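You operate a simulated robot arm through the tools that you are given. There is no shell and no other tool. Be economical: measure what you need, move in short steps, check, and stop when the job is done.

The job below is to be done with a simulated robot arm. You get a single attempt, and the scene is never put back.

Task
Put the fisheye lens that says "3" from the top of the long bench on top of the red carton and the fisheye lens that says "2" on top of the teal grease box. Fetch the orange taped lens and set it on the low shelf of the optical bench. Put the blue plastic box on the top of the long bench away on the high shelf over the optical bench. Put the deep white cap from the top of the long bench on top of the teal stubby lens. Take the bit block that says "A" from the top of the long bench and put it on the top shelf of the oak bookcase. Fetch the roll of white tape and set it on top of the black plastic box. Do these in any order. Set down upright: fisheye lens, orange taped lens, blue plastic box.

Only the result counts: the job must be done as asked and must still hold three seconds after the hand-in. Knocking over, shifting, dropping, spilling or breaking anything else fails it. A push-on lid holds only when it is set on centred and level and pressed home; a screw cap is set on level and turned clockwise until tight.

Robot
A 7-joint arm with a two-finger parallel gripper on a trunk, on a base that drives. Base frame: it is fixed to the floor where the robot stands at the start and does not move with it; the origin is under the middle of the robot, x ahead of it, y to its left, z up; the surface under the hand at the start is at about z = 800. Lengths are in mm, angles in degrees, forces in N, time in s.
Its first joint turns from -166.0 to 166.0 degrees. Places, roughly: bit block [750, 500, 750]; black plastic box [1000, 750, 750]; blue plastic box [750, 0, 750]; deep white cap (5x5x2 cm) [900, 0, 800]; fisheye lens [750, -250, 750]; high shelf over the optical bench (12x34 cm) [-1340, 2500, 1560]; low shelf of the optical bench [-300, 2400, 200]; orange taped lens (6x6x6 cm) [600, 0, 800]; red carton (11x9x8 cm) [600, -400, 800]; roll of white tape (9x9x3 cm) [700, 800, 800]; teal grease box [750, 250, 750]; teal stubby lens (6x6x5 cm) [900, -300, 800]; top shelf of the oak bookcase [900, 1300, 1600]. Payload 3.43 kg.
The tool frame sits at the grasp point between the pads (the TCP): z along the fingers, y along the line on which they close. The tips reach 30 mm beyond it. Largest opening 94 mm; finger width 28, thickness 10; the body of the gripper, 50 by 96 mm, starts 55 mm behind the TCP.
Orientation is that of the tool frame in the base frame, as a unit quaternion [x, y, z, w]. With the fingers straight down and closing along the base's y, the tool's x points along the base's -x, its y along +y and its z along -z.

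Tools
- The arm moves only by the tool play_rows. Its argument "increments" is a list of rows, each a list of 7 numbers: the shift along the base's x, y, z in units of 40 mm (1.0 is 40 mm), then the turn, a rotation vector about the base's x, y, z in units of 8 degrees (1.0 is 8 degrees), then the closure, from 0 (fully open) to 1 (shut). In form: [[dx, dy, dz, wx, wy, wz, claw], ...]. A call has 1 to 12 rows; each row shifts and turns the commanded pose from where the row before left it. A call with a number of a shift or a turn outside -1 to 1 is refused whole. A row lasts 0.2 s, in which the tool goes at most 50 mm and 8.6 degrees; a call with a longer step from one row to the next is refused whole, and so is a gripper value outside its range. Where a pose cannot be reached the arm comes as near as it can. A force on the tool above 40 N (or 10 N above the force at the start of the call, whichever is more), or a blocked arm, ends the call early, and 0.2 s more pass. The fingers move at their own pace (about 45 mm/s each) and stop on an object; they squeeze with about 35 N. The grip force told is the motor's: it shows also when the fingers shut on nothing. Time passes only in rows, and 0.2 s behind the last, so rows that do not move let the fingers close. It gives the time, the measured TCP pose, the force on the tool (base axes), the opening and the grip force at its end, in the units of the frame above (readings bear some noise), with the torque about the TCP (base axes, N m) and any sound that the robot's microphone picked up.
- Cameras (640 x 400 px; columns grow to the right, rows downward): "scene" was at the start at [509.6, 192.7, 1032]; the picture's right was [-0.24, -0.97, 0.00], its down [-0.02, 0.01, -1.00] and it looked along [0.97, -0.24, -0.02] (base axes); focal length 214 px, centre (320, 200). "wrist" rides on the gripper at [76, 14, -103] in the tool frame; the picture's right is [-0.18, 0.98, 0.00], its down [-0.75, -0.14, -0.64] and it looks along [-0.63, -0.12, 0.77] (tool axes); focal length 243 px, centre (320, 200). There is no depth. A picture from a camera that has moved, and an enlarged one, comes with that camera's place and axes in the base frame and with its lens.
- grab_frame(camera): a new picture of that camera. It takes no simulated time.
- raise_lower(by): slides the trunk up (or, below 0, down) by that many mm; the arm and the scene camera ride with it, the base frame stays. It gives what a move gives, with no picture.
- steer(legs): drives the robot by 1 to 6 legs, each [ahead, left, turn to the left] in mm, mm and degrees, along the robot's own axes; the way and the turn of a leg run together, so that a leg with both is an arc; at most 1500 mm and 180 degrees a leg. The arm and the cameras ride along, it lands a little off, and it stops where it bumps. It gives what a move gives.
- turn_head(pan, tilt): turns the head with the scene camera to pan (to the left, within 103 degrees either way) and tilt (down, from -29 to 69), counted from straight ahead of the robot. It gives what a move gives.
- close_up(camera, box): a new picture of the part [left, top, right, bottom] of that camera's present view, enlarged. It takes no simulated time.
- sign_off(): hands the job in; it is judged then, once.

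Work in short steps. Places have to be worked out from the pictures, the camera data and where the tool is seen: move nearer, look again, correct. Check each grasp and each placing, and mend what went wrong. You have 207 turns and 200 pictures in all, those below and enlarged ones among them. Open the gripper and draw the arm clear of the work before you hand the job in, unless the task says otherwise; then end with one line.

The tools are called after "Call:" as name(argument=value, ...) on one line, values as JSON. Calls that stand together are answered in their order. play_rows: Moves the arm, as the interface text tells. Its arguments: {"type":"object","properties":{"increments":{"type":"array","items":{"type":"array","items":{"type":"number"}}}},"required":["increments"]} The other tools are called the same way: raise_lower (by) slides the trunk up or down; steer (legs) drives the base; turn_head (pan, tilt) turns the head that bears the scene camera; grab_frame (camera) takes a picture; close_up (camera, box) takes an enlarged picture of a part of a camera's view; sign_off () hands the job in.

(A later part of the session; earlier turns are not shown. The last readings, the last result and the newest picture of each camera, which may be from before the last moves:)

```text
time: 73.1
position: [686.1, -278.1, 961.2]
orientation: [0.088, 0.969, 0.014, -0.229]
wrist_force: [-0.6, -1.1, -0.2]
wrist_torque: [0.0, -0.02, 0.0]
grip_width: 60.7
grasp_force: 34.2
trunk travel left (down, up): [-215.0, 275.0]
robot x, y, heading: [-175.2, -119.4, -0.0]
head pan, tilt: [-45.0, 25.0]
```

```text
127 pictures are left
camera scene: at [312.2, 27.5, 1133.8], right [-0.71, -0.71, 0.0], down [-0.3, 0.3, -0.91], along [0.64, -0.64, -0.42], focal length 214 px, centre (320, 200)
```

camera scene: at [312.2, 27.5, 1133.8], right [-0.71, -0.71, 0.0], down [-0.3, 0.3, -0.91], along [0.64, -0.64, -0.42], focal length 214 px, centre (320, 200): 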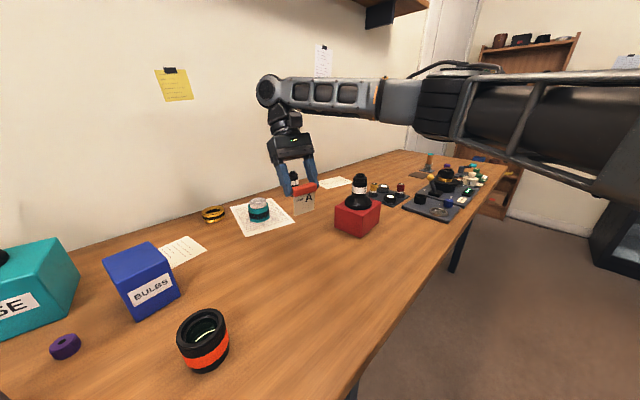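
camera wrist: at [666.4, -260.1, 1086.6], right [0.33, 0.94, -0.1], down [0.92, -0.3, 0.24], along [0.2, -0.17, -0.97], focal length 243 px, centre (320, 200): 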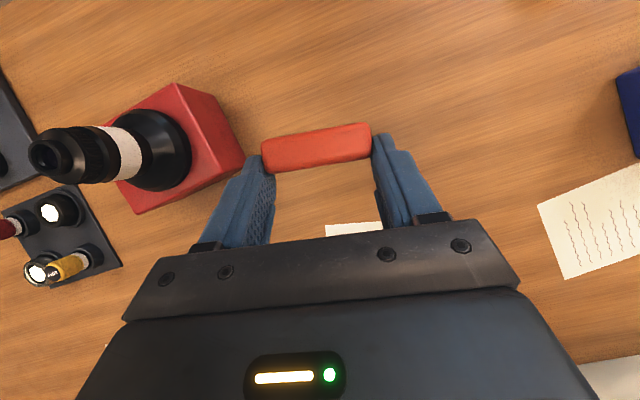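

The card is turning upright nicely. Add the remaining ~7.4° and inspect verticality.

Call:
play_rows(increments=[[0, 0, 0, 0.166, 0.91, 0, 1], [-0.1, 0, -0.3, 0, 0, 0, 1], [0, 0, 0, 0, 0, 0, 1]])

Call:
close_up(camera="scene", box=[270, 165, 340, 225])

Call:
grab_frame(camera="wrist")

```text
time: 73.9
position: [683.8, -278.4, 948.4]
orientation: [0.085, 0.953, 0.019, -0.29]
wrist_force: [0.6, 0.7, -0.6]
wrist_torque: [0.02, -0.03, 0.01]
grip_width: 60.6
grasp_force: 34.8
trunk travel left (down, up): [-215.0, 275.0]
robot x, y, heading: [-172.3, -117.8, 0.0]
head pan, tilt: [-45.0, 25.0]
```

```text
6.67 times, centred on (305, 195) of scene
camera zoom: at [312.3, 27.6, 1133.8], right [-0.71, -0.71, 0.0], down [-0.3, 0.3, -0.91], along [0.64, -0.64, -0.42], focal length 1430 px, centre (420, 233)
```

zoom: 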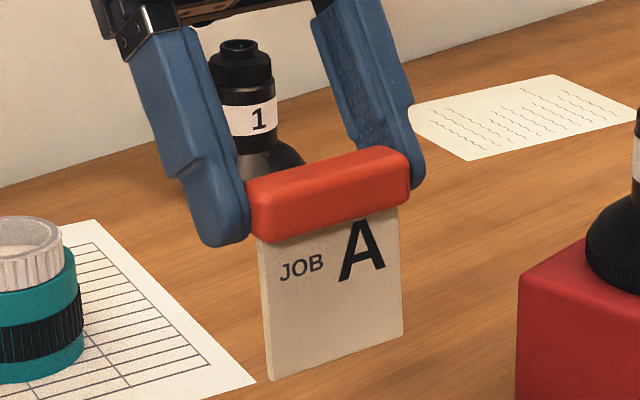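

```text
125 pictures are left
camera wrist: at [679.4, -263.8, 1075.6], right [0.32, 0.94, -0.12], down [0.94, -0.31, 0.12], along [0.07, -0.15, -0.99], focal length 243 px, centre (320, 200)
```

wrist: 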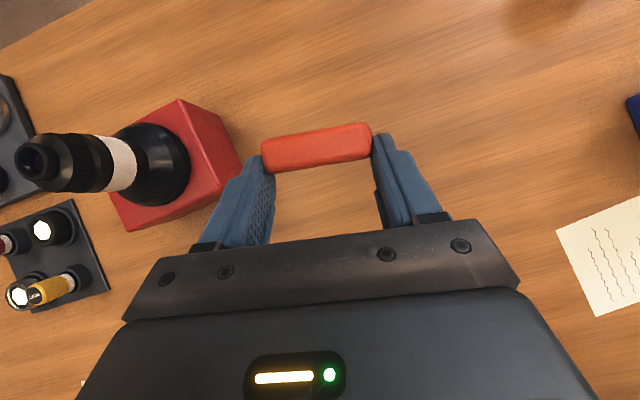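

Image edges and quaternion suggest ~0.75° roll and ~1.7° over-rotation. I correct those and re-check at higher zoom.

Call:
play_rows(increments=[[0, 0, 0, 0.056, -0.214, 0, 1], [0, 0, 0, 0, 0, 0, 1]])

Call:
close_up(camera="scene", box=[292, 180, 328, 212])

```text
time: 74.5
position: [683.7, -278.7, 947.1]
orientation: [0.084, 0.957, 0.024, -0.276]
wrist_force: [-0.3, -0.4, -0.4]
wrist_torque: [0.01, 0.01, -0.02]
grip_width: 60.7
grasp_force: 35.0
trunk travel left (down, up): [-215.0, 275.0]
robot x, y, heading: [-174.6, -125.8, 0.2]
head pan, tilt: [-45.0, 25.0]
```

```text
12.50 times, centred on (310, 196) of scene
camera zoom: at [312.3, 27.7, 1133.8], right [-0.71, -0.71, 0.0], down [-0.3, 0.3, -0.91], along [0.64, -0.64, -0.42], focal length 2681 px, centre (445, 250)
```

zoom: 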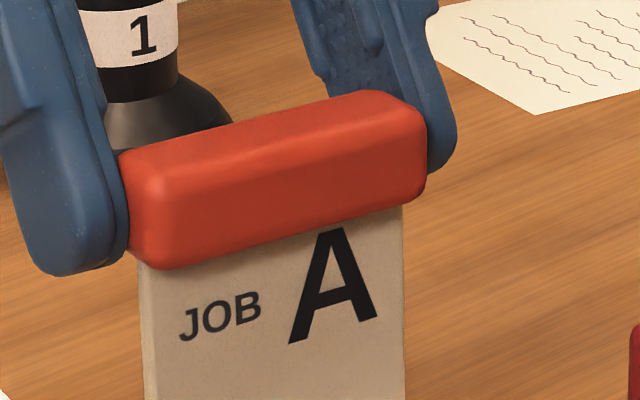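

Call:
close_up(camera="scene", box=[286, 192, 334, 222])

```text
13.33 times, centred on (310, 207) of scene
camera zoom: at [312.3, 27.7, 1133.8], right [-0.71, -0.71, 0.0], down [-0.3, 0.3, -0.91], along [0.64, -0.64, -0.42], focal length 2860 px, centre (453, 107)
```

zoom: 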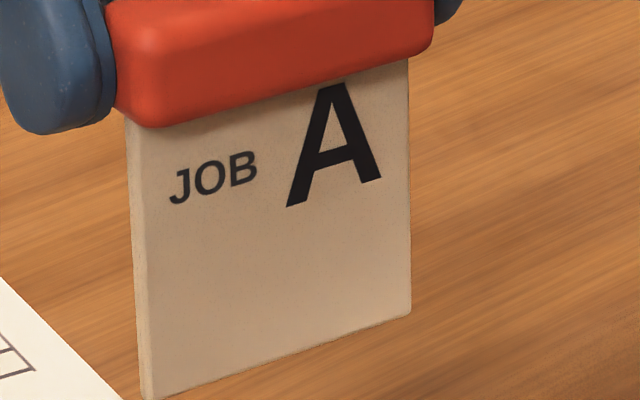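

Card is vertical within ~0.5°. Lower it to its former spot: first 58 mm, then in tiny steps.

Call:
play_rows(increments=[[-0.12, -0.02, -0.5, 0, 0, 0, 1], [0, 0, -0.5, 0, 0, 0, 1], [0, 0, -0.4, 0, 0, 0, 1], [0, 0, 0, 0, 0, 0, 1]])

Call:
grab_frame(camera="scene")

Call:
close_up(camera="scene", box=[280, 195, 344, 245])

```text
time: 75.5
position: [677.1, -278.7, 892.7]
orientation: [0.084, 0.957, 0.024, -0.276]
wrist_force: [0.3, -0.1, -0.2]
wrist_torque: [0.02, 0.0, -0.05]
grip_width: 60.6
grasp_force: 34.9
trunk travel left (down, up): [-215.0, 275.0]
robot x, y, heading: [-176.2, -119.6, -0.1]
head pan, tilt: [-45.0, 25.0]
```

```text
122 pictures are left
camera scene: at [312.2, 27.6, 1133.8], right [-0.71, -0.71, 0.0], down [-0.3, 0.3, -0.91], along [0.64, -0.64, -0.42], focal length 214 px, centre (320, 200)
```

scene: 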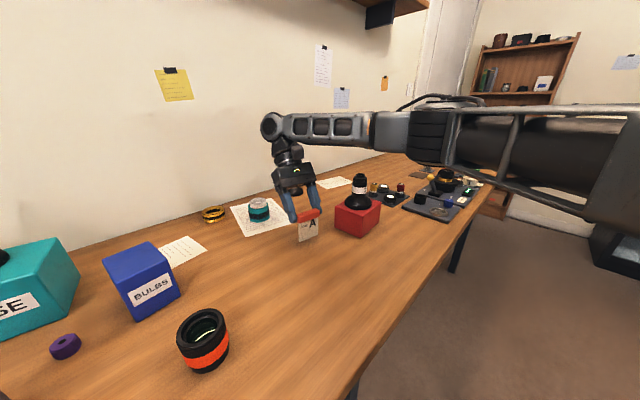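

```text
8.00 times, centred on (312, 220) of scene
camera zoom: at [312.2, 27.6, 1133.8], right [-0.71, -0.71, 0.0], down [-0.3, 0.3, -0.91], along [0.64, -0.64, -0.42], focal length 1716 px, centre (384, 40)
```

zoom: 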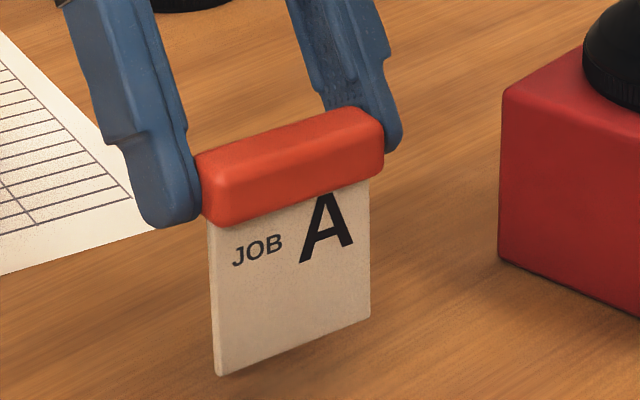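

Close to the table; a few millimetres left. Small steps until contact.

Call:
play_rows(increments=[[0, 0, -0.15, 0, 0, 0, 1], [0, 0, -0.05, 0, 0, 0, 1], [0, 0, -0.05, 0, 0, 0, 1], [0, 0, 0, 0, 0, 0, 1]])

Call:
close_up(camera="scene", box=[280, 195, 344, 245])

```text
time: 76.5
position: [677.5, -279.4, 882.7]
orientation: [0.084, 0.957, 0.024, -0.275]
wrist_force: [-0.3, -1.0, -0.8]
wrist_torque: [0.0, -0.02, -0.01]
grip_width: 60.6
grasp_force: 35.1
trunk travel left (down, up): [-215.0, 275.0]
robot x, y, heading: [-176.5, -123.6, 0.0]
head pan, tilt: [-45.0, 25.0]
```

```text
8.00 times, centred on (312, 220) of scene
camera zoom: at [312.3, 27.6, 1133.8], right [-0.71, -0.71, 0.0], down [-0.3, 0.3, -0.91], along [0.64, -0.64, -0.42], focal length 1716 px, centre (384, 40)
```

zoom: 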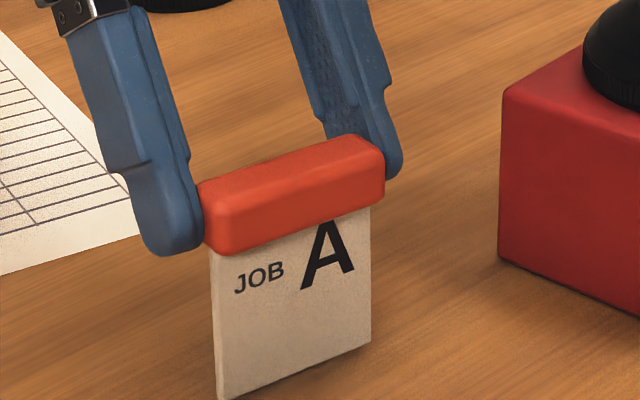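

Call:
play_rows(increments=[[0, 0, -0.05, 0, 0, 0, 1], [0, 0, 0, 0, 0, 0, 1]])

Call:
play_rows(increments=[[0, 0, -0.05, 0, 0, 0, 1], [0, 0, 0, 0, 0, 0, 1]])

```text
time: 77.1
position: [677.1, -278.0, 881.7]
orientation: [0.085, 0.957, 0.025, -0.276]
wrist_force: [0.6, 0.1, -0.7]
wrist_torque: [0.0, -0.02, -0.03]
grip_width: 60.5
grasp_force: 34.9
trunk travel left (down, up): [-215.0, 275.0]
robot x, y, heading: [-175.0, -122.4, -0.1]
head pan, tilt: [-45.0, 25.0]
```

```text
time: 77.7
position: [679.3, -279.6, 878.8]
orientation: [0.084, 0.957, 0.024, -0.275]
wrist_force: [-1.0, -0.5, 11.4]
wrist_torque: [0.09, 0.27, 0.01]
grip_width: 60.8
grasp_force: 34.9
trunk travel left (down, up): [-215.0, 275.0]
robot x, y, heading: [-166.7, -120.7, 0.0]
head pan, tilt: [-45.0, 25.0]
```

Foot in contact (11 N). Relieve slightly and open fully, staying still.

Call:
play_rows(increments=[[0, 0, 0.02, 0, 0, 0, 1], [0, 0, 0, 0, 0, 0, 1], [0, 0, 0, 0, 0, 0, 0.3], [0, 0, 0, 0, 0, 0, 0], [0, 0, 0, 0, 0, 0, 0], [0, 0, 0, 0, 0, 0, 0]])

Call:
close_up(camera="scene", box=[280, 195, 344, 245])

Call:
grab_frame(camera="wrist")

```text
time: 79.1
position: [677.2, -278.1, 880.1]
orientation: [0.084, 0.957, 0.024, -0.276]
wrist_force: [-0.6, 0.4, -0.3]
wrist_torque: [0.0, 0.0, 0.01]
grip_width: 94.2
grasp_force: 0.0
trunk travel left (down, up): [-215.0, 275.0]
robot x, y, heading: [-173.9, -119.9, 0.1]
head pan, tilt: [-45.0, 25.0]
```

```text
8.00 times, centred on (312, 220) of scene
camera zoom: at [312.2, 27.6, 1133.8], right [-0.71, -0.71, 0.0], down [-0.3, 0.3, -0.91], along [0.64, -0.64, -0.42], focal length 1716 px, centre (384, 40)
```

zoom: 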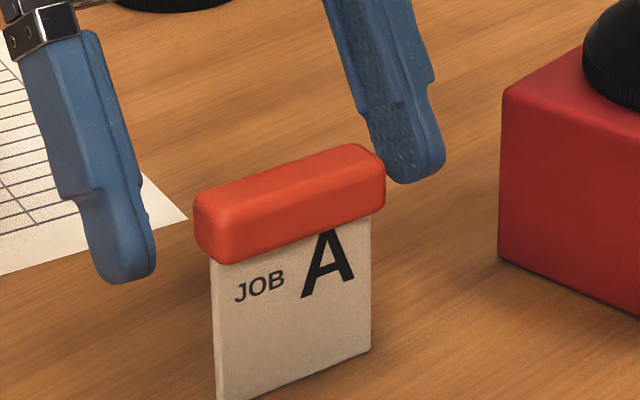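

```text
118 pictures are left
camera wrist: at [669.4, -265.3, 1006.7], right [0.32, 0.94, -0.1], down [0.94, -0.31, 0.14], along [0.1, -0.14, -0.98], focal length 243 px, centre (320, 200)
```

wrist: 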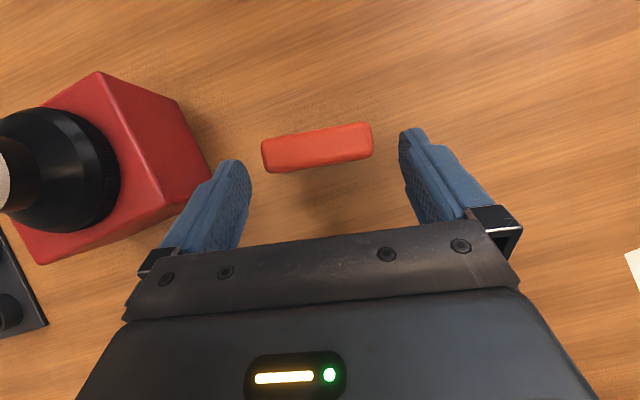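

The card stands again. Withdraw along the tool axis, up and away, then untilt.

Call:
play_rows(increments=[[0.3, -0.05, 0.5, 0, 0, 0, 0], [0.5, -0.09, 0.8, 0, 0, 0, 0], [0.5, -0.09, 0.8, 0, 0, 0, 0], [0, 0, 1, -0.15, -0.8, 0, 0], [0, 0, 1, -0.15, -0.8, 0, 0], [0, 0, 0.5, -0.15, -0.8, 0, 0], [0, 0, 0, -0.15, -0.8, 0, 0], [0, 0, 0, -0.15, -0.8, 0, 0], [0, 0, 0, 0, 0, 0.7, 0], [0, 0, 0, 0, 0, 0.58, 0], [0, 0, 0, 0, 0, 0, 0]])

Call:
grab_frame(camera="scene")

Call:
close_up(camera="scene", box=[270, 190, 350, 250])

```text
time: 81.5
position: [729.2, -287.9, 1063.0]
orientation: [-0.002, 1.0, -0.004, 0.004]
wrist_force: [0.7, 0.2, 0.6]
wrist_torque: [-0.01, 0.0, 0.04]
grip_width: 94.1
grasp_force: 0.1
trunk travel left (down, up): [-215.0, 275.0]
robot x, y, heading: [-175.1, -124.2, 0.0]
head pan, tilt: [-45.0, 25.0]
```

```text
117 pictures are left
camera scene: at [312.3, 27.6, 1133.8], right [-0.71, -0.71, 0.0], down [-0.3, 0.3, -0.91], along [0.64, -0.64, -0.42], focal length 214 px, centre (320, 200)
```

scene: 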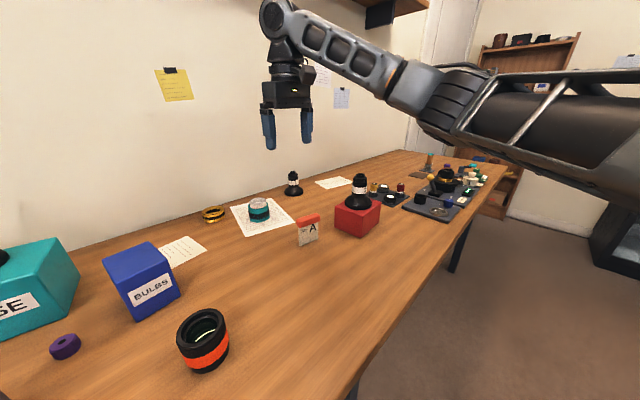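

```text
6.67 times, centred on (310, 220) of scene
camera zoom: at [312.3, 27.6, 1133.8], right [-0.71, -0.71, 0.0], down [-0.3, 0.3, -0.91], along [0.64, -0.64, -0.42], focal length 1430 px, centre (387, 67)
```

zoom: 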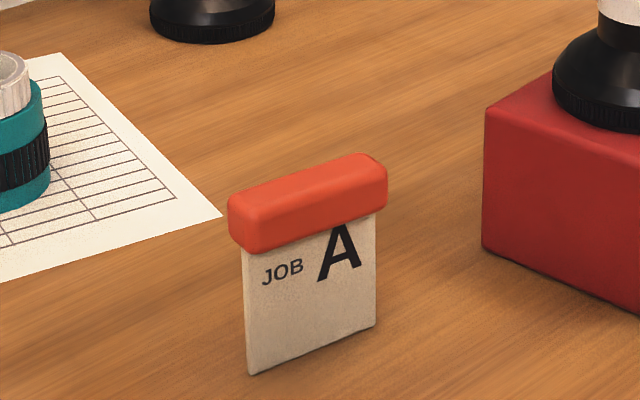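

Restored. Now tuck the arm in high, shift the base 450 mm left, then go forward under watch toward bit block A (~(961,409)).

Call:
play_rows(increments=[[-0.75, 0.56, 0.1, 0.05, 0.05, 0, 0], [-0.75, 0.56, 0.1, 0, 0, 0, 0], [-0.75, 0.56, 0.1, 0, 0, 0, 0], [-0.75, 0.56, 0.1, 0, 0, 0, 0], [-0.75, 0.56, 0.1, 0, 0, 0, 0], [-0.75, 0.56, 0.1, 0, 0, 0, 0], [-0.75, 0.56, 0.1, 0, 0, 0, 0]])

Call:
steer(legs=[[0, 450, 0]])

Call:
turn_head(pan=10, tilt=25)

Call:
grab_frame(camera="scene")

```text
time: 83.1
position: [518.8, -132.6, 1090.6]
orientation: [0.001, 1.0, 0.0, 0.0]
wrist_force: [0.0, -0.3, 0.4]
wrist_torque: [0.02, -0.01, 0.03]
grip_width: 93.9
grasp_force: 0.1
trunk travel left (down, up): [-215.0, 275.0]
robot x, y, heading: [-173.8, -120.8, -0.1]
head pan, tilt: [-45.0, 25.0]
```

```text
time: 85.8
position: [518.8, 318.4, 1090.0]
orientation: [-0.003, 1.0, 0.0, 0.0]
wrist_force: [0.2, -1.0, 0.1]
wrist_torque: [-0.01, 0.01, 0.01]
grip_width: 94.0
grasp_force: 0.1
trunk travel left (down, up): [-215.0, 275.0]
robot x, y, heading: [-177.1, 329.7, 0.1]
head pan, tilt: [-45.0, 25.0]
```

```text
time: 87.1
position: [517.2, 319.6, 1091.5]
orientation: [-0.002, 1.0, 0.001, 0.0]
wrist_force: [1.0, 0.2, -1.1]
wrist_torque: [0.02, 0.0, -0.01]
grip_width: 94.3
grasp_force: 0.1
trunk travel left (down, up): [-215.0, 275.0]
robot x, y, heading: [-175.5, 327.1, 0.3]
head pan, tilt: [10.0, 25.0]
```

```text
115 pictures are left
camera scene: at [336.7, 560.1, 1133.8], right [0.18, -0.98, 0.0], down [-0.42, -0.07, -0.91], along [0.89, 0.16, -0.42], focal length 214 px, centre (320, 200)
```

scene: 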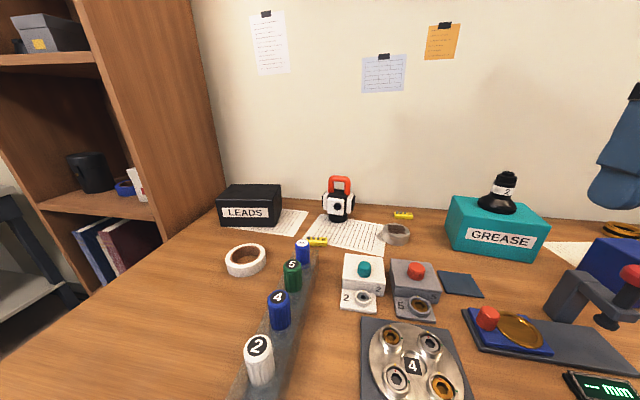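

Block A ≈ (968,405), tape ≈ (671,788), LEADS top ≈ (890,885,870). I drive forward 300 mm to see how close the base can get.

Call:
steer(legs=[[300, 30, 0]])

Call:
grab_frame(camera="wrist")

Call:
grab_frame(camera="scene")

```text
time: 89.1
position: [820.6, 344.3, 1090.6]
orientation: [0.002, 1.0, 0.0, -0.001]
wrist_force: [-0.2, 0.0, 0.2]
wrist_torque: [-0.04, 0.0, -0.05]
grip_width: 94.1
grasp_force: 0.0
trunk travel left (down, up): [-215.0, 275.0]
robot x, y, heading: [123.3, 358.7, -0.4]
head pan, tilt: [10.0, 25.0]
```

```text
114 pictures are left
camera wrist: at [743.5, 356.2, 1193.1], right [0.19, 0.98, 0.0], down [0.75, -0.14, 0.64], along [0.63, -0.12, -0.77], focal length 243 px, centre (320, 200)
```

wrist: 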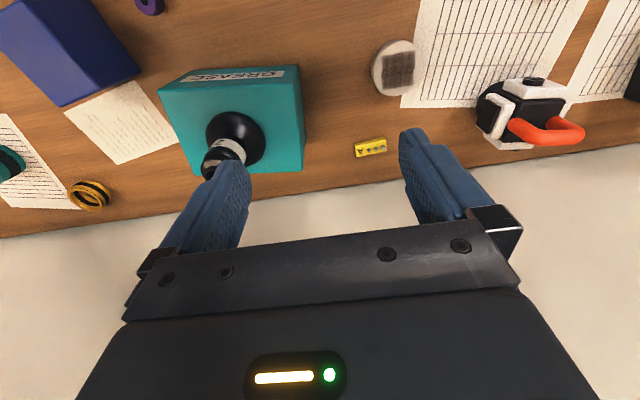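

```text
113 pictures are left
camera scene: at [640.0, 585.7, 1133.8], right [0.17, -0.99, 0.0], down [-0.42, -0.07, -0.91], along [0.89, 0.15, -0.42], focal length 214 px, centre (320, 200)
```

scene: 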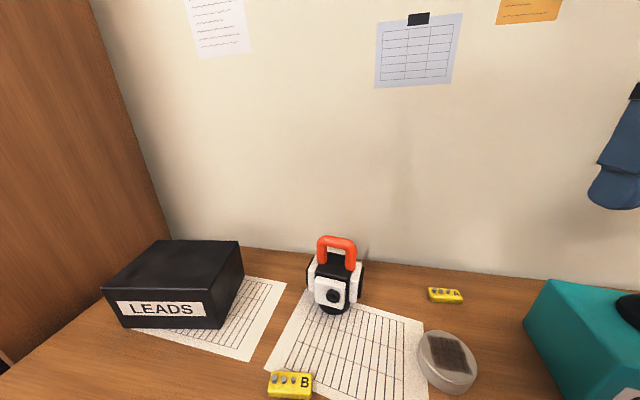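

Base reached x=123 without a bump. 60 mm more makes the block comfortable.

Call:
steer(legs=[[60, 0, 0]])

Call:
play_rows(increments=[[0.5, 0.5, -0.5, 0, 0, 0, 0], [0.6, 0.5, -0.6, 0, 0, 0, 0], [0.6, 0.4, -0.6, 0, 0, 0, 0], [0.2, 0.1, -0.9, 0, 0, 0, 0], [0, 0, -0.9, 0, 0, 0, 0], [0, 0, 0, 0, 0, 0, 0]])

Call:
grab_frame(camera="wrist")

Call:
turn_head(pan=-25, tilt=25)

Call:
grab_frame(camera="scene")

```text
time: 90.1
position: [881.0, 343.0, 1090.7]
orientation: [0.001, 1.0, -0.001, 0.0]
wrist_force: [-0.2, 0.3, -1.3]
wrist_torque: [0.04, 0.05, 0.0]
grip_width: 93.9
grasp_force: 0.0
trunk travel left (down, up): [-215.0, 275.0]
robot x, y, heading: [187.4, 356.5, -0.3]
head pan, tilt: [10.0, 25.0]
```

```text
time: 91.5
position: [954.9, 404.7, 951.2]
orientation: [0.001, 1.0, 0.0, 0.0]
wrist_force: [0.6, -0.1, 0.3]
wrist_torque: [-0.04, -0.03, -0.04]
grip_width: 94.1
grasp_force: 0.1
trunk travel left (down, up): [-215.0, 275.0]
robot x, y, heading: [185.4, 356.8, -0.2]
head pan, tilt: [10.0, 25.0]
```

```text
112 pictures are left
camera wrist: at [878.3, 416.8, 1053.7], right [0.19, 0.98, 0.0], down [0.75, -0.14, 0.64], along [0.63, -0.12, -0.77], focal length 243 px, centre (320, 200)
```

wrist: 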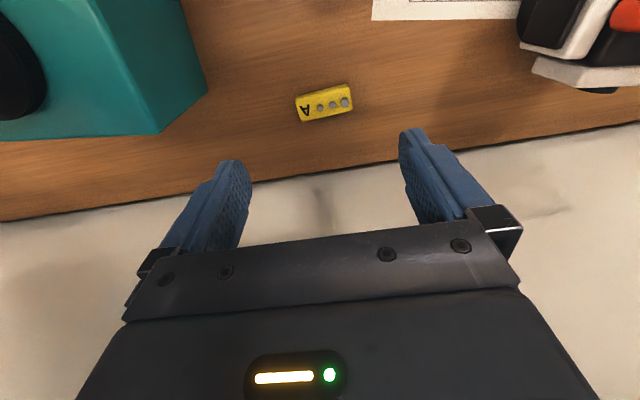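

```text
time: 92.5
position: [954.2, 402.3, 952.1]
orientation: [0.001, 1.0, 0.0, 0.0]
wrist_force: [-0.9, -0.7, -0.3]
wrist_torque: [0.03, -0.04, -0.01]
grip_width: 93.7
grasp_force: 0.0
trunk travel left (down, up): [-215.0, 275.0]
robot x, y, heading: [186.8, 356.5, -0.1]
head pan, tilt: [-25.0, 25.0]
```

```text
111 pictures are left
camera scene: at [693.2, 530.5, 1133.8], right [-0.43, -0.9, 0.0], down [-0.38, 0.18, -0.91], along [0.82, -0.39, -0.42], focal length 214 px, centre (320, 200)
```

scene: 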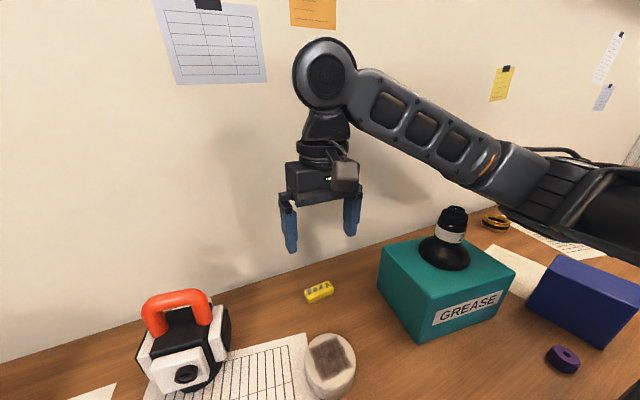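

Block A ≈ (957,405), yaw ≈ +6°. To keep the forearm away from lens 2 on the grease box, I rise 100 mm, shift the base 140 mm left, and come back.

Call:
play_rows(increments=[[0, 0, 0.9, 0, 0, 0, 0], [0, 0, 0.9, 0, 0, 0, 0], [-0.5, 0, 0.9, 0, 0, 0, 0]])

Call:
steer(legs=[[0, 140, 0]])

Call:
play_rows(increments=[[0.2, -0.9, 0, 0, 0, 0, 0], [0.2, -0.9, 0, 0, 0, 0.7, 0], [0.2, -0.9, -0.3, 0, 0, 0, 0], [0, -0.8, -0.6, 0, 0, 0, 0], [0, 0, -0.9, 0, 0, 0, 0], [0, 0, -0.9, 0, 0, 0, 0], [0, 0, -0.6, 0, 0, 0, 0], [0, 0, 0, 0, 0, 0, 0]])

Call:
grab_frame(camera="wrist")

Call:
turn_head(pan=-40, tilt=25)

Call:
grab_frame(camera="scene")

```text
time: 93.3
position: [935.8, 401.9, 1058.5]
orientation: [0.002, 1.0, 0.0, -0.001]
wrist_force: [-0.4, -0.6, 0.0]
wrist_torque: [0.0, -0.02, 0.01]
grip_width: 94.3
grasp_force: 0.0
trunk travel left (down, up): [-215.0, 275.0]
robot x, y, heading: [186.5, 354.3, -0.3]
head pan, tilt: [-25.0, 25.0]
```

```text
time: 94.6
position: [936.4, 542.5, 1058.0]
orientation: [0.002, 1.0, 0.0, 0.001]
wrist_force: [-0.2, 0.3, 0.5]
wrist_torque: [-0.02, -0.02, 0.02]
grip_width: 94.1
grasp_force: 0.0
trunk travel left (down, up): [-215.0, 275.0]
robot x, y, heading: [186.9, 497.7, -0.5]
head pan, tilt: [-25.0, 25.0]
```

```text
time: 96.4
position: [961.5, 403.7, 927.0]
orientation: [-0.047, 0.999, 0.0, 0.0]
wrist_force: [-0.1, -0.6, 0.0]
wrist_torque: [0.0, 0.01, -0.02]
grip_width: 94.0
grasp_force: 0.0
trunk travel left (down, up): [-215.0, 275.0]
robot x, y, heading: [187.1, 495.0, -0.6]
head pan, tilt: [-25.0, 25.0]
```

```text
110 pictures are left
camera wrist: at [883.6, 407.4, 1029.1], right [0.09, 1.0, 0.0], down [0.76, -0.07, 0.64], along [0.64, -0.06, -0.77], focal length 243 px, centre (320, 200)
```

wrist: 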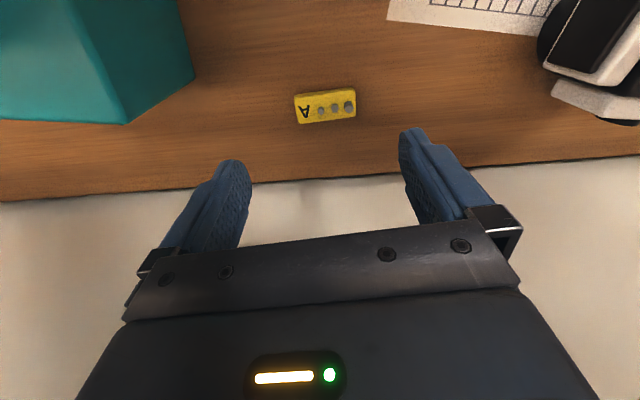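

```text
time: 97.2
position: [961.0, 402.2, 926.5]
orientation: [-0.048, 0.999, 0.0, 0.0]
wrist_force: [0.3, -0.4, 0.9]
wrist_torque: [0.01, 0.01, -0.01]
grip_width: 94.0
grasp_force: 0.1
trunk travel left (down, up): [-215.0, 275.0]
robot x, y, heading: [188.1, 498.3, -0.1]
head pan, tilt: [-40.0, 25.0]
```

```text
109 pictures are left
camera scene: at [680.8, 649.4, 1133.8], right [-0.65, -0.76, 0.0], down [-0.32, 0.27, -0.91], along [0.69, -0.59, -0.42], focal length 214 px, centre (320, 200)
```

scene: 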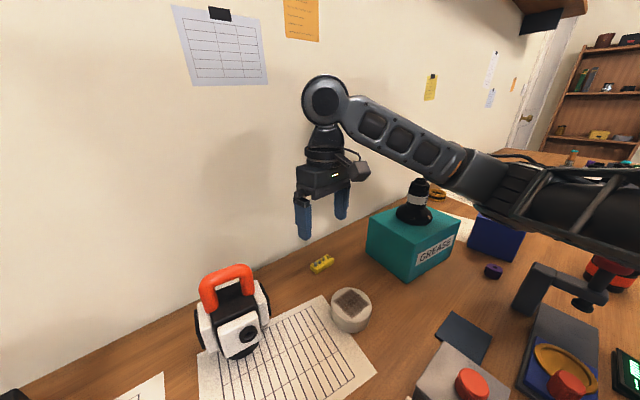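

The upper arm is close above the lever knob (~z 945 at (604,207)), so lowering here is risky. I rise, raise the trunk 60 mm, and shift the base another 120 mm left.

Call:
play_rows(increments=[[0, 0, 0.9, 0, 0, 0, 0], [0, 0, 0.9, 0, 0, 0, 0], [-0.3, 0, 0.9, 0, 0, 0, 0]])

Call:
raise_lower(by=60)

Call:
steer(legs=[[0, 120, 0]])

Call:
play_rows(increments=[[0.1, -0.9, 0, 0, 0, 0, 0], [0.1, -0.9, -0.2, 0, 0, 0, 0], [0.03, -0.9, -0.2, 0, 0, 0, 0], [0, -0.25, -0.8, 0, 0, 0, 0], [0, 0, -0.9, 0, 0, 0, 0], [0, 0, -0.9, 0, 0, 0, 0], [0, 0, -0.9, 0, 0, 0, 0], [0, 0, 0, 0, 0, 0, 0]])

Call:
grab_frame(camera="wrist")

Call:
grab_frame(camera="scene")

```text
time: 98.0
position: [946.4, 402.6, 1035.5]
orientation: [-0.048, 0.999, 0.001, -0.001]
wrist_force: [-0.1, -1.0, -0.1]
wrist_torque: [0.01, 0.03, -0.03]
grip_width: 94.1
grasp_force: 0.0
trunk travel left (down, up): [-215.0, 275.0]
robot x, y, heading: [187.8, 493.6, -0.4]
head pan, tilt: [-40.0, 25.0]
```

```text
time: 99.0
position: [948.0, 402.4, 1095.6]
orientation: [-0.047, 0.999, 0.0, 0.0]
wrist_force: [-0.9, 0.8, -0.4]
wrist_torque: [-0.01, 0.02, 0.0]
grip_width: 94.1
grasp_force: 0.0
trunk travel left (down, up): [-275.0, 215.0]
robot x, y, heading: [186.9, 497.1, -0.4]
head pan, tilt: [-40.0, 25.0]
```

```text
time: 100.2
position: [947.1, 524.0, 1095.6]
orientation: [-0.048, 0.999, 0.0, -0.001]
wrist_force: [0.2, -0.5, 0.5]
wrist_torque: [-0.03, 0.03, 0.01]
grip_width: 94.1
grasp_force: 0.0
trunk travel left (down, up): [-275.0, 215.0]
robot x, y, heading: [189.4, 620.5, -0.2]
head pan, tilt: [-40.0, 25.0]
```

```text
time: 102.0
position: [956.1, 404.0, 938.4]
orientation: [-0.047, 0.999, 0.0, 0.0]
wrist_force: [0.9, 0.2, 0.2]
wrist_torque: [-0.05, -0.01, -0.01]
grip_width: 94.0
grasp_force: 0.0
trunk travel left (down, up): [-275.0, 215.0]
robot x, y, heading: [190.3, 616.9, -0.1]
head pan, tilt: [-40.0, 25.0]
```

```text
108 pictures are left
camera wrist: at [878.7, 410.2, 1040.7], right [0.09, 1.0, 0.0], down [0.76, -0.07, 0.64], along [0.64, -0.06, -0.77], focal length 243 px, centre (320, 200)
```

wrist: 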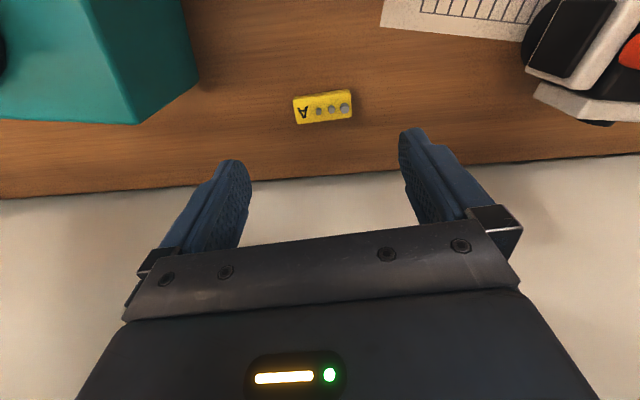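

```text
107 pictures are left
camera scene: at [681.1, 771.4, 1193.8], right [-0.65, -0.76, 0.0], down [-0.32, 0.27, -0.91], along [0.69, -0.59, -0.42], focal length 214 px, centre (320, 200)
```

scene: 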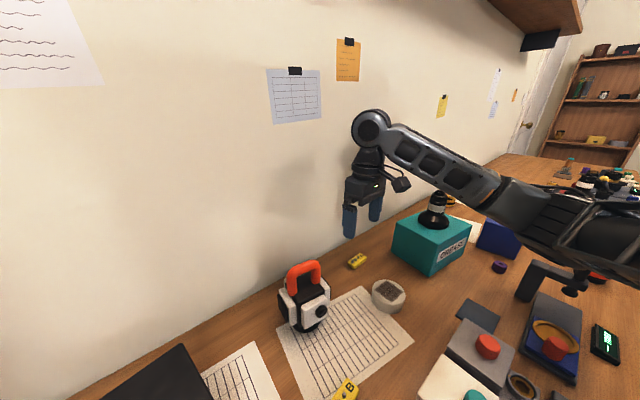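

Base is now well placed, elbow ~z 1000 over low items. Descend to z≈835 and grip the block.

Call:
play_rows(increments=[[0.03, 0, -0.8, 0, 0, 0, 0], [0, 0, -0.8, 0, 0, 0, 0], [0, 0, -0.7, 0, 0, 0, 0], [0, 0, -0.28, 0, 0, 0, 0], [0, 0, 0, 0, 0, 0, 0]])

Call:
grab_frame(camera="wrist")

Call:
grab_frame(camera="scene")

```text
time: 103.2
position: [959.4, 405.2, 838.1]
orientation: [-0.048, 0.999, -0.001, 0.0]
wrist_force: [-0.2, -0.6, 0.5]
wrist_torque: [-0.01, 0.04, 0.01]
grip_width: 94.1
grasp_force: 0.0
trunk travel left (down, up): [-275.0, 215.0]
robot x, y, heading: [189.8, 617.1, -0.4]
head pan, tilt: [-40.0, 25.0]
```

```text
106 pictures are left
camera wrist: at [880.9, 410.5, 939.9], right [0.09, 1.0, 0.0], down [0.76, -0.07, 0.64], along [0.64, -0.06, -0.77], focal length 243 px, centre (320, 200)
```

wrist: 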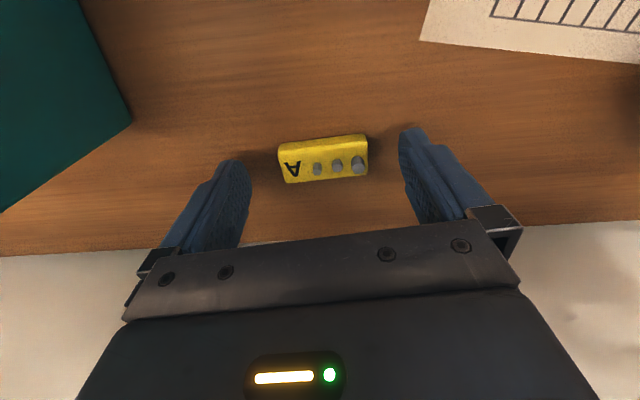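

```text
105 pictures are left
camera scene: at [681.2, 771.1, 1194.2], right [-0.65, -0.76, 0.0], down [-0.32, 0.27, -0.91], along [0.69, -0.59, -0.42], focal length 214 px, centre (320, 200)
```

scene: 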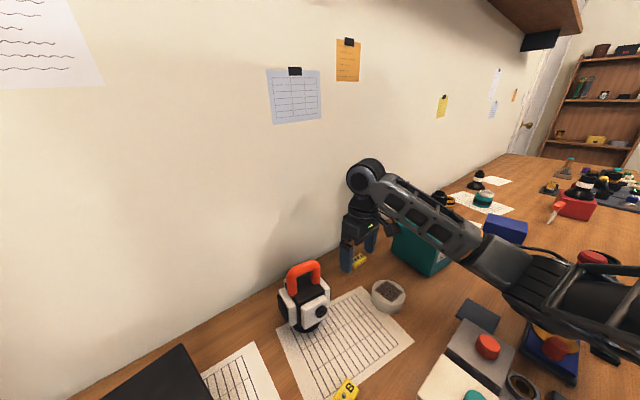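

Call:
play_rows(increments=[[-0.05, 0, -0.1, 0, 0, 0, 0], [0, 0, 0, 0, 0, 0, 0.6], [0, 0, 0, 0, 0, 0, 1], [0, 0, 0, 0, 0, 0, 1], [0, 0, 0, 0, 0, 0, 1]])

Call:
grab_frame(camera="wrist")

Call:
close_up(camera="scene", box=[420, 150, 620, 270])

```text
time: 104.4
position: [957.6, 402.9, 837.0]
orientation: [-0.048, 0.999, -0.006, 0.002]
wrist_force: [1.1, 1.0, 2.0]
wrist_torque: [0.1, -0.03, -0.01]
grip_width: 53.0
grasp_force: 34.9
trunk travel left (down, up): [-275.0, 215.0]
robot x, y, heading: [187.3, 615.1, -0.3]
head pan, tilt: [-40.0, 25.0]
```

```text
104 pictures are left
camera wrist: at [879.8, 409.4, 939.6], right [0.09, 1.0, -0.01], down [0.76, -0.06, 0.65], along [0.64, -0.06, -0.76], focal length 243 px, centre (320, 200)
```

wrist: 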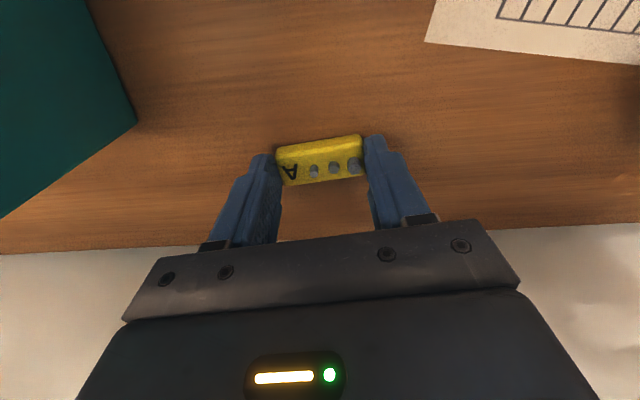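

```text
3.20 times, centred on (520, 210) of scene
camera zoom: at [681.2, 771.6, 1194.3], right [-0.65, -0.76, 0.0], down [-0.32, 0.27, -0.91], along [0.69, -0.59, -0.42], focal length 686 px, centre (-320, 168)
```

zoom: 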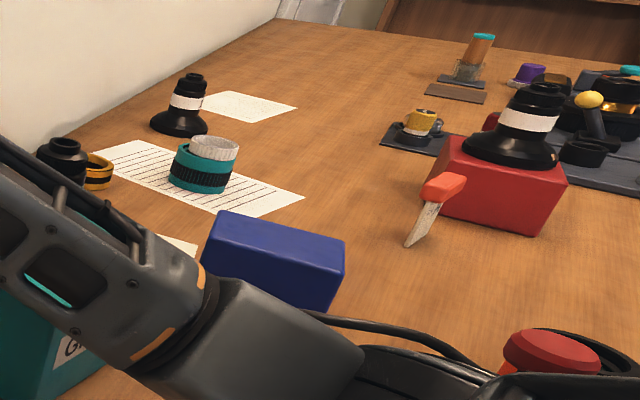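

Block held at 53 mm; card and lenses still upright. Lift high and look at the bookcase.

Call:
play_rows(increments=[[0, 0, 0.8, 0, 0, 0, 1], [0, 0, 0.95, 0, 0, 0, 1], [-0.2, 0, 0.95, 0, 0, 0, 1], [-0.4, 0.2, 0.8, 0, 0, 0, 1], [-0.5, 0.5, 0.8, 0, 0, 0, 1], [-0.5, 0.5, 0.8, 0, 0, 0, 1], [-0.5, 0.5, 0.8, 0, 0, 0, 1]])

Call:
turn_head(pan=60, tilt=-20)

Call:
grab_frame(camera="scene")

Call:
grab_frame(camera="wrist")

```text
time: 106.0
position: [872.1, 475.9, 1069.6]
orientation: [-0.048, 0.999, 0.001, 0.0]
wrist_force: [0.0, 0.0, -0.5]
wrist_torque: [0.03, 0.0, 0.01]
grip_width: 52.8
grasp_force: 35.4
trunk travel left (down, up): [-275.0, 215.0]
robot x, y, heading: [189.0, 620.9, -0.1]
head pan, tilt: [-40.0, 25.0]
```

```text
time: 107.8
position: [873.0, 476.3, 1069.5]
orientation: [-0.048, 0.999, 0.0, 0.0]
wrist_force: [1.0, 0.3, -0.8]
wrist_torque: [-0.02, -0.02, -0.01]
grip_width: 53.0
grasp_force: 35.3
trunk travel left (down, up): [-275.0, 215.0]
robot x, y, heading: [186.2, 620.8, -0.1]
head pan, tilt: [60.0, -20.0]
```

```text
102 pictures are left
camera scene: at [649.1, 896.6, 1263.4], right [0.86, -0.5, 0.0], down [0.17, 0.3, -0.94], along [0.47, 0.81, 0.34], focal length 214 px, centre (320, 200)
```

scene: 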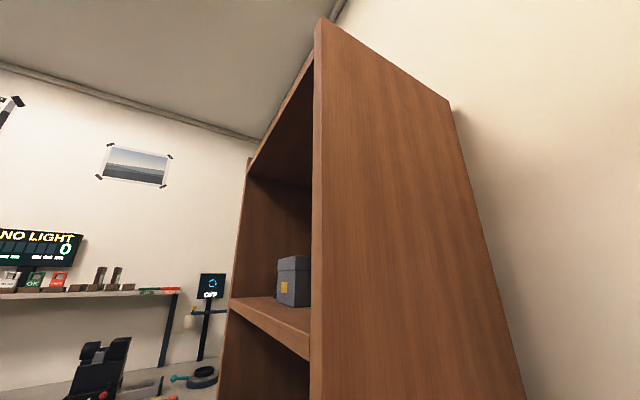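

```text
101 pictures are left
camera wrist: at [794.3, 481.4, 1171.4], right [0.09, 1.0, 0.0], down [0.76, -0.07, 0.64], along [0.64, -0.06, -0.77], focal length 243 px, centre (320, 200)
```

wrist: 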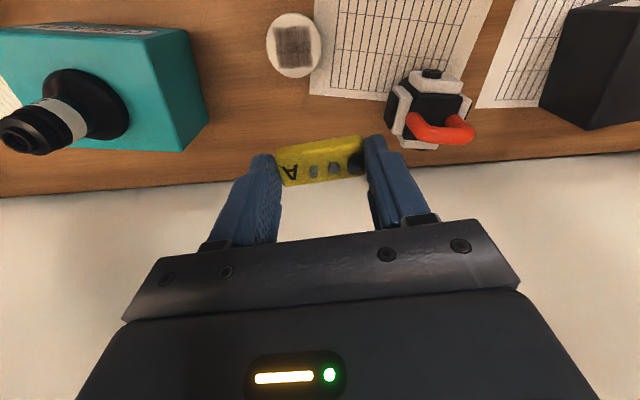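

The bookcase top is at z≈1583, front x≈736, near side y≈1045, so the "top shelf" (z≈1600) is its top board. I raise the trunk and the hand well above.

Call:
raise_lower(by=215)

Call:
play_rows(increments=[[-0.1, 0.4, 0.9, 0, 0, 0, 1], [-0.1, 0.4, 0.9, 0, 0, 0, 1], [-0.1, 0.4, 0.9, 0, 0, 0, 1], [-0.1, 0.4, 0.9, 0, 0, 0, 1], [-0.1, 0.4, 0.9, 0, 0, 0, 1], [-0.1, 0.4, 0.9, 0, 0, 0, 1], [-0.1, 0.4, 0.9, 0, 0, -0.35, 1], [-0.1, 0.4, 0.9, 0, 0, -0.35, 1], [0, 0.4, 1, 0, 0, 0, 1], [0, 0, 1, 0, 0, 0, 1]])

Call:
steer(legs=[[-350, 0, 0], [0, 530, 0]])

Call:
turn_head(pan=0, tilt=0)

Call:
grab_frame(camera="scene")

Call:
grab_frame(camera="wrist")

```text
time: 110.1
position: [869.4, 476.5, 1276.3]
orientation: [-0.05, 0.999, 0.002, -0.005]
wrist_force: [-0.5, -0.1, -0.9]
wrist_torque: [0.03, -0.01, 0.0]
grip_width: 53.0
grasp_force: 34.7
trunk travel left (down, up): [-490.0, 0.0]
robot x, y, heading: [184.4, 617.8, -0.3]
head pan, tilt: [60.0, -20.0]
```

```text
time: 110.7
position: [848.0, 489.1, 1280.5]
orientation: [-0.037, 0.994, -0.018, -0.106]
wrist_force: [0.2, 0.3, -0.3]
wrist_torque: [0.01, -0.02, 0.01]
grip_width: 53.0
grasp_force: 34.6
trunk travel left (down, up): [-490.0, 0.0]
robot x, y, heading: [185.4, 616.8, -0.4]
head pan, tilt: [60.0, -20.0]
stopped in row 3: the arm was blocked; the commanded pose is now the measured one
```

```text
time: 115.6
position: [511.5, 1018.6, 1285.6]
orientation: [-0.034, 0.994, -0.021, -0.1]
wrist_force: [0.4, 0.4, -0.7]
wrist_torque: [0.0, 0.02, -0.01]
grip_width: 53.0
grasp_force: 34.9
trunk travel left (down, up): [-490.0, 0.0]
robot x, y, heading: [-150.6, 1142.5, -0.9]
head pan, tilt: [60.0, -20.0]
```

```text
time: 116.9
position: [511.0, 1019.1, 1285.3]
orientation: [-0.034, 0.994, -0.019, -0.1]
wrist_force: [0.4, -1.6, 0.3]
wrist_torque: [0.02, 0.02, -0.01]
grip_width: 53.2
grasp_force: 34.9
trunk travel left (down, up): [-490.0, 0.0]
robot x, y, heading: [-146.5, 1147.9, -0.9]
head pan, tilt: [0.0, 0.0]
```

```text
100 pictures are left
camera scene: at [364.9, 1352.3, 1449.2], right [-0.02, -1.0, 0.0], down [0.0, 0.0, -1.0], along [1.0, -0.02, 0.0], focal length 214 px, centre (320, 200)
```

scene: 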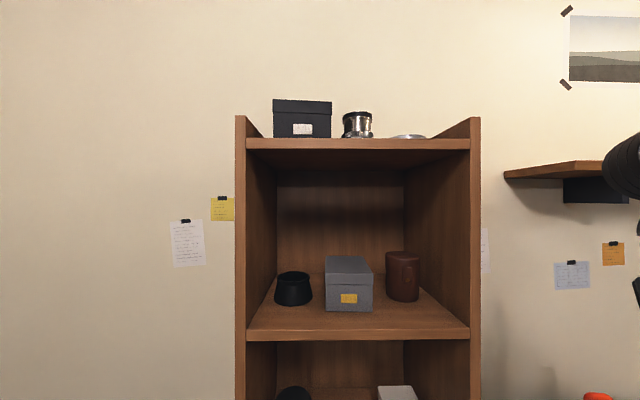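

```text
99 pictures are left
camera wrist: at [455.5, 1030.9, 1400.5], right [0.11, 0.99, -0.07], down [0.87, -0.06, 0.48], along [0.48, -0.11, -0.87], focal length 243 px, centre (320, 200)
```

wrist: 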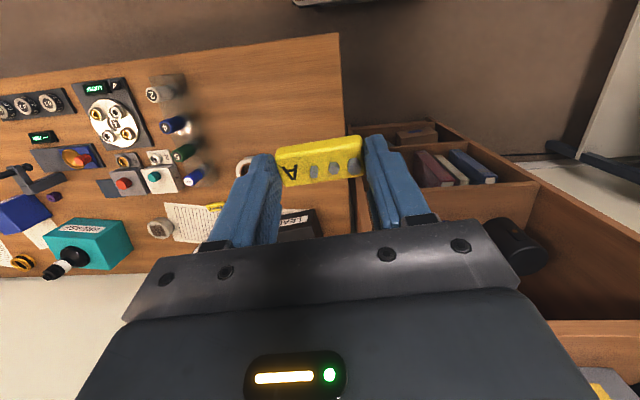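

Top board ≈ z 1560 with side lips, items on it. The arm got blocked earlier while rising; I look at its configuration.

Call:
turn_head(pan=-60, tilt=5)

Call:
grab_frame(camera="scene")

```text
time: 118.2
position: [511.3, 1018.7, 1286.1]
orientation: [-0.035, 0.994, -0.02, -0.099]
wrist_force: [-0.1, 0.0, -0.5]
wrist_torque: [0.0, -0.04, 0.03]
grip_width: 53.0
grasp_force: 34.4
trunk travel left (down, up): [-490.0, 0.0]
robot x, y, heading: [-150.8, 1145.6, -1.0]
head pan, tilt: [-60.0, 5.0]
```

```text
98 pictures are left
camera scene: at [319.6, 1273.4, 1441.2], right [-0.87, -0.49, 0.0], down [-0.04, 0.08, -1.0], along [0.48, -0.87, -0.09], focal length 214 px, centre (320, 200)
```

scene: 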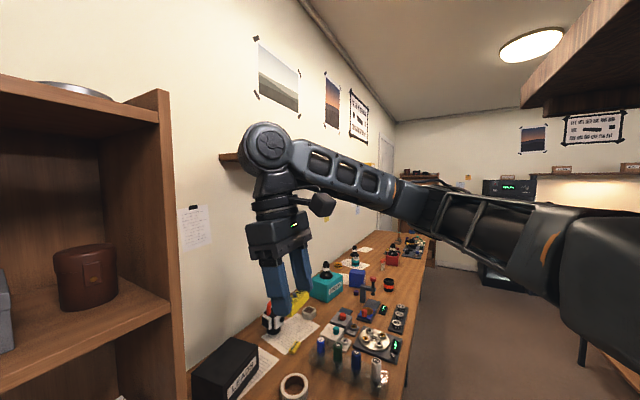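

It was the wrist meeting the underside of the wall shelf; the arm is free now. I level the tool and raise the hand to ~1700 in front of the bookcase.

Call:
play_rows(increments=[[0, 0.5, 0.9, 0.15, -0.72, -0.25, 1], [0, 0.5, 0.9, 0.14, -0.72, -0.25, 1], [0, 0.5, 0.95, 0, 0, 0, 1], [0, 0.5, 0.95, 0, 0, 0, 1], [0, 0.5, 0.95, 0, 0, 0, 1], [0, 0.5, 0.95, 0, 0, 0, 1], [0, 0.5, 0.95, 0, 0, 0, 1], [0, 0.5, 0.95, 0, 0, 0, 1], [0, 0.5, 0.95, 0, 0, 0, 1], [0, 0.5, 0.95, 0, 0, 0, 1], [0, 0.5, 0.95, 0, 0, 0, 1]])

Call:
grab_frame(camera="wrist")

```text
time: 120.6
position: [506.8, 1216.2, 1586.8]
orientation: [0.004, 1.0, 0.023, -0.012]
wrist_force: [0.0, 0.3, -0.8]
wrist_torque: [0.0, -0.02, -0.03]
grip_width: 53.1
grasp_force: 34.9
out of reach, approached as far as the arm can: row 9, 10, 11
trunk travel left (down, up): [-490.0, 0.0]
robot x, y, heading: [-148.3, 1149.2, -1.1]
head pan, tilt: [-60.0, 5.0]
```

```text
97 pictures are left
camera wrist: at [433.2, 1225.0, 1691.7], right [0.19, 0.98, 0.04], down [0.77, -0.17, 0.62], along [0.61, -0.09, -0.79], focal length 243 px, centre (320, 200)
```

wrist: 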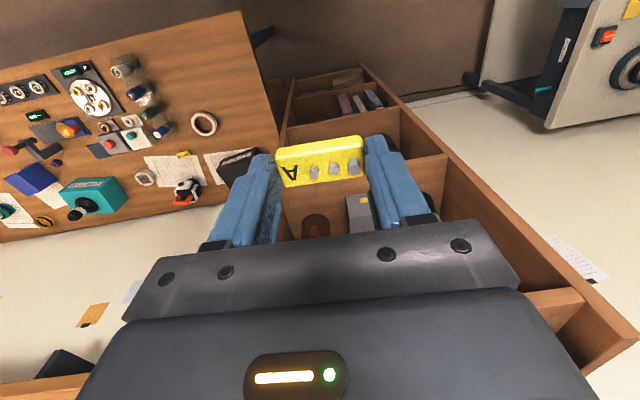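

Vertical tool tops out at ~1587 here. I tilt the tool forward ~40° and raise further to see the bookcase top.

Call:
play_rows(increments=[[0, 0, 0, -0.33, -0.9, 0.06, 1], [0, 0, 0.5, 0, -1, 0, 1], [0, 0, 0.6, 0, -1, 0, 1], [0, 0, 0.7, 0, -1, 0, 1], [0, 0, 0.7, 0, -1, 0, 1], [0, 0, 0.5, 0, 0, 0, 1], [0, 0, 0, 0, 0, 0, 1]])

Call:
grab_frame(camera="wrist")

```text
time: 122.2
position: [527.5, 1198.3, 1655.0]
orientation: [0.005, 0.947, -0.005, 0.321]
wrist_force: [0.8, -1.3, -0.3]
wrist_torque: [0.02, 0.0, -0.01]
grip_width: 53.1
grasp_force: 35.3
out of reach, approached as far as the arm can: row 1, 2, 3, 4, 5, 6
trunk travel left (down, up): [-490.0, 0.0]
robot x, y, heading: [-149.0, 1146.3, -0.9]
head pan, tilt: [-60.0, 5.0]
```

```text
96 pictures are left
camera wrist: at [404.5, 1212.8, 1689.9], right [0.16, 0.98, 0.11], down [0.21, -0.14, 0.97], along [0.97, -0.13, -0.22], focal length 243 px, centre (320, 200)
```

wrist: 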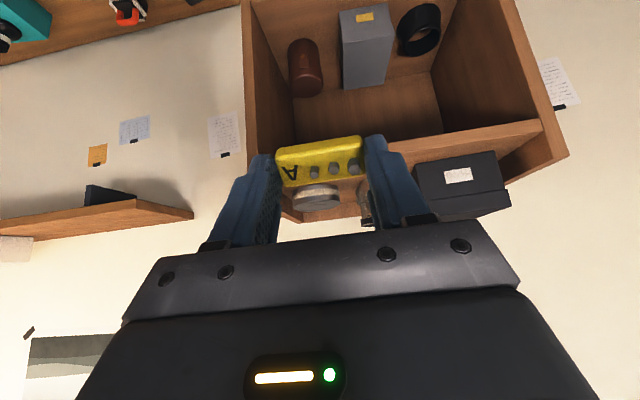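

Good height. Zoom on the top board area to find a free spot.

Call:
close_up(camera="wrist", box=[260, 100, 580, 240])

```text
2.00 times, centred on (420, 170) of wrist
camera zoom: at [404.5, 1212.8, 1689.9], right [0.16, 0.98, 0.11], down [0.21, -0.14, 0.97], along [0.97, -0.13, -0.22], focal length 485 px, centre (120, 260)
```

zoom: 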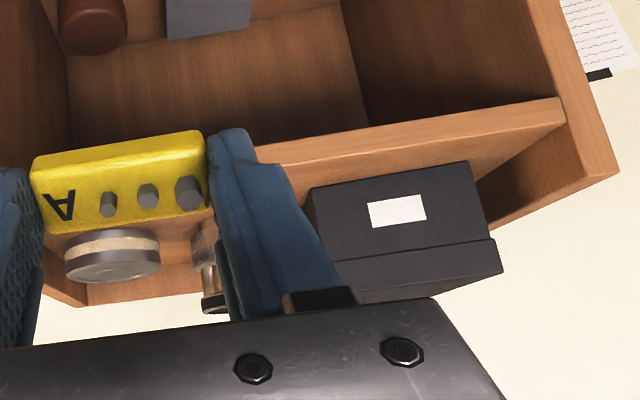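

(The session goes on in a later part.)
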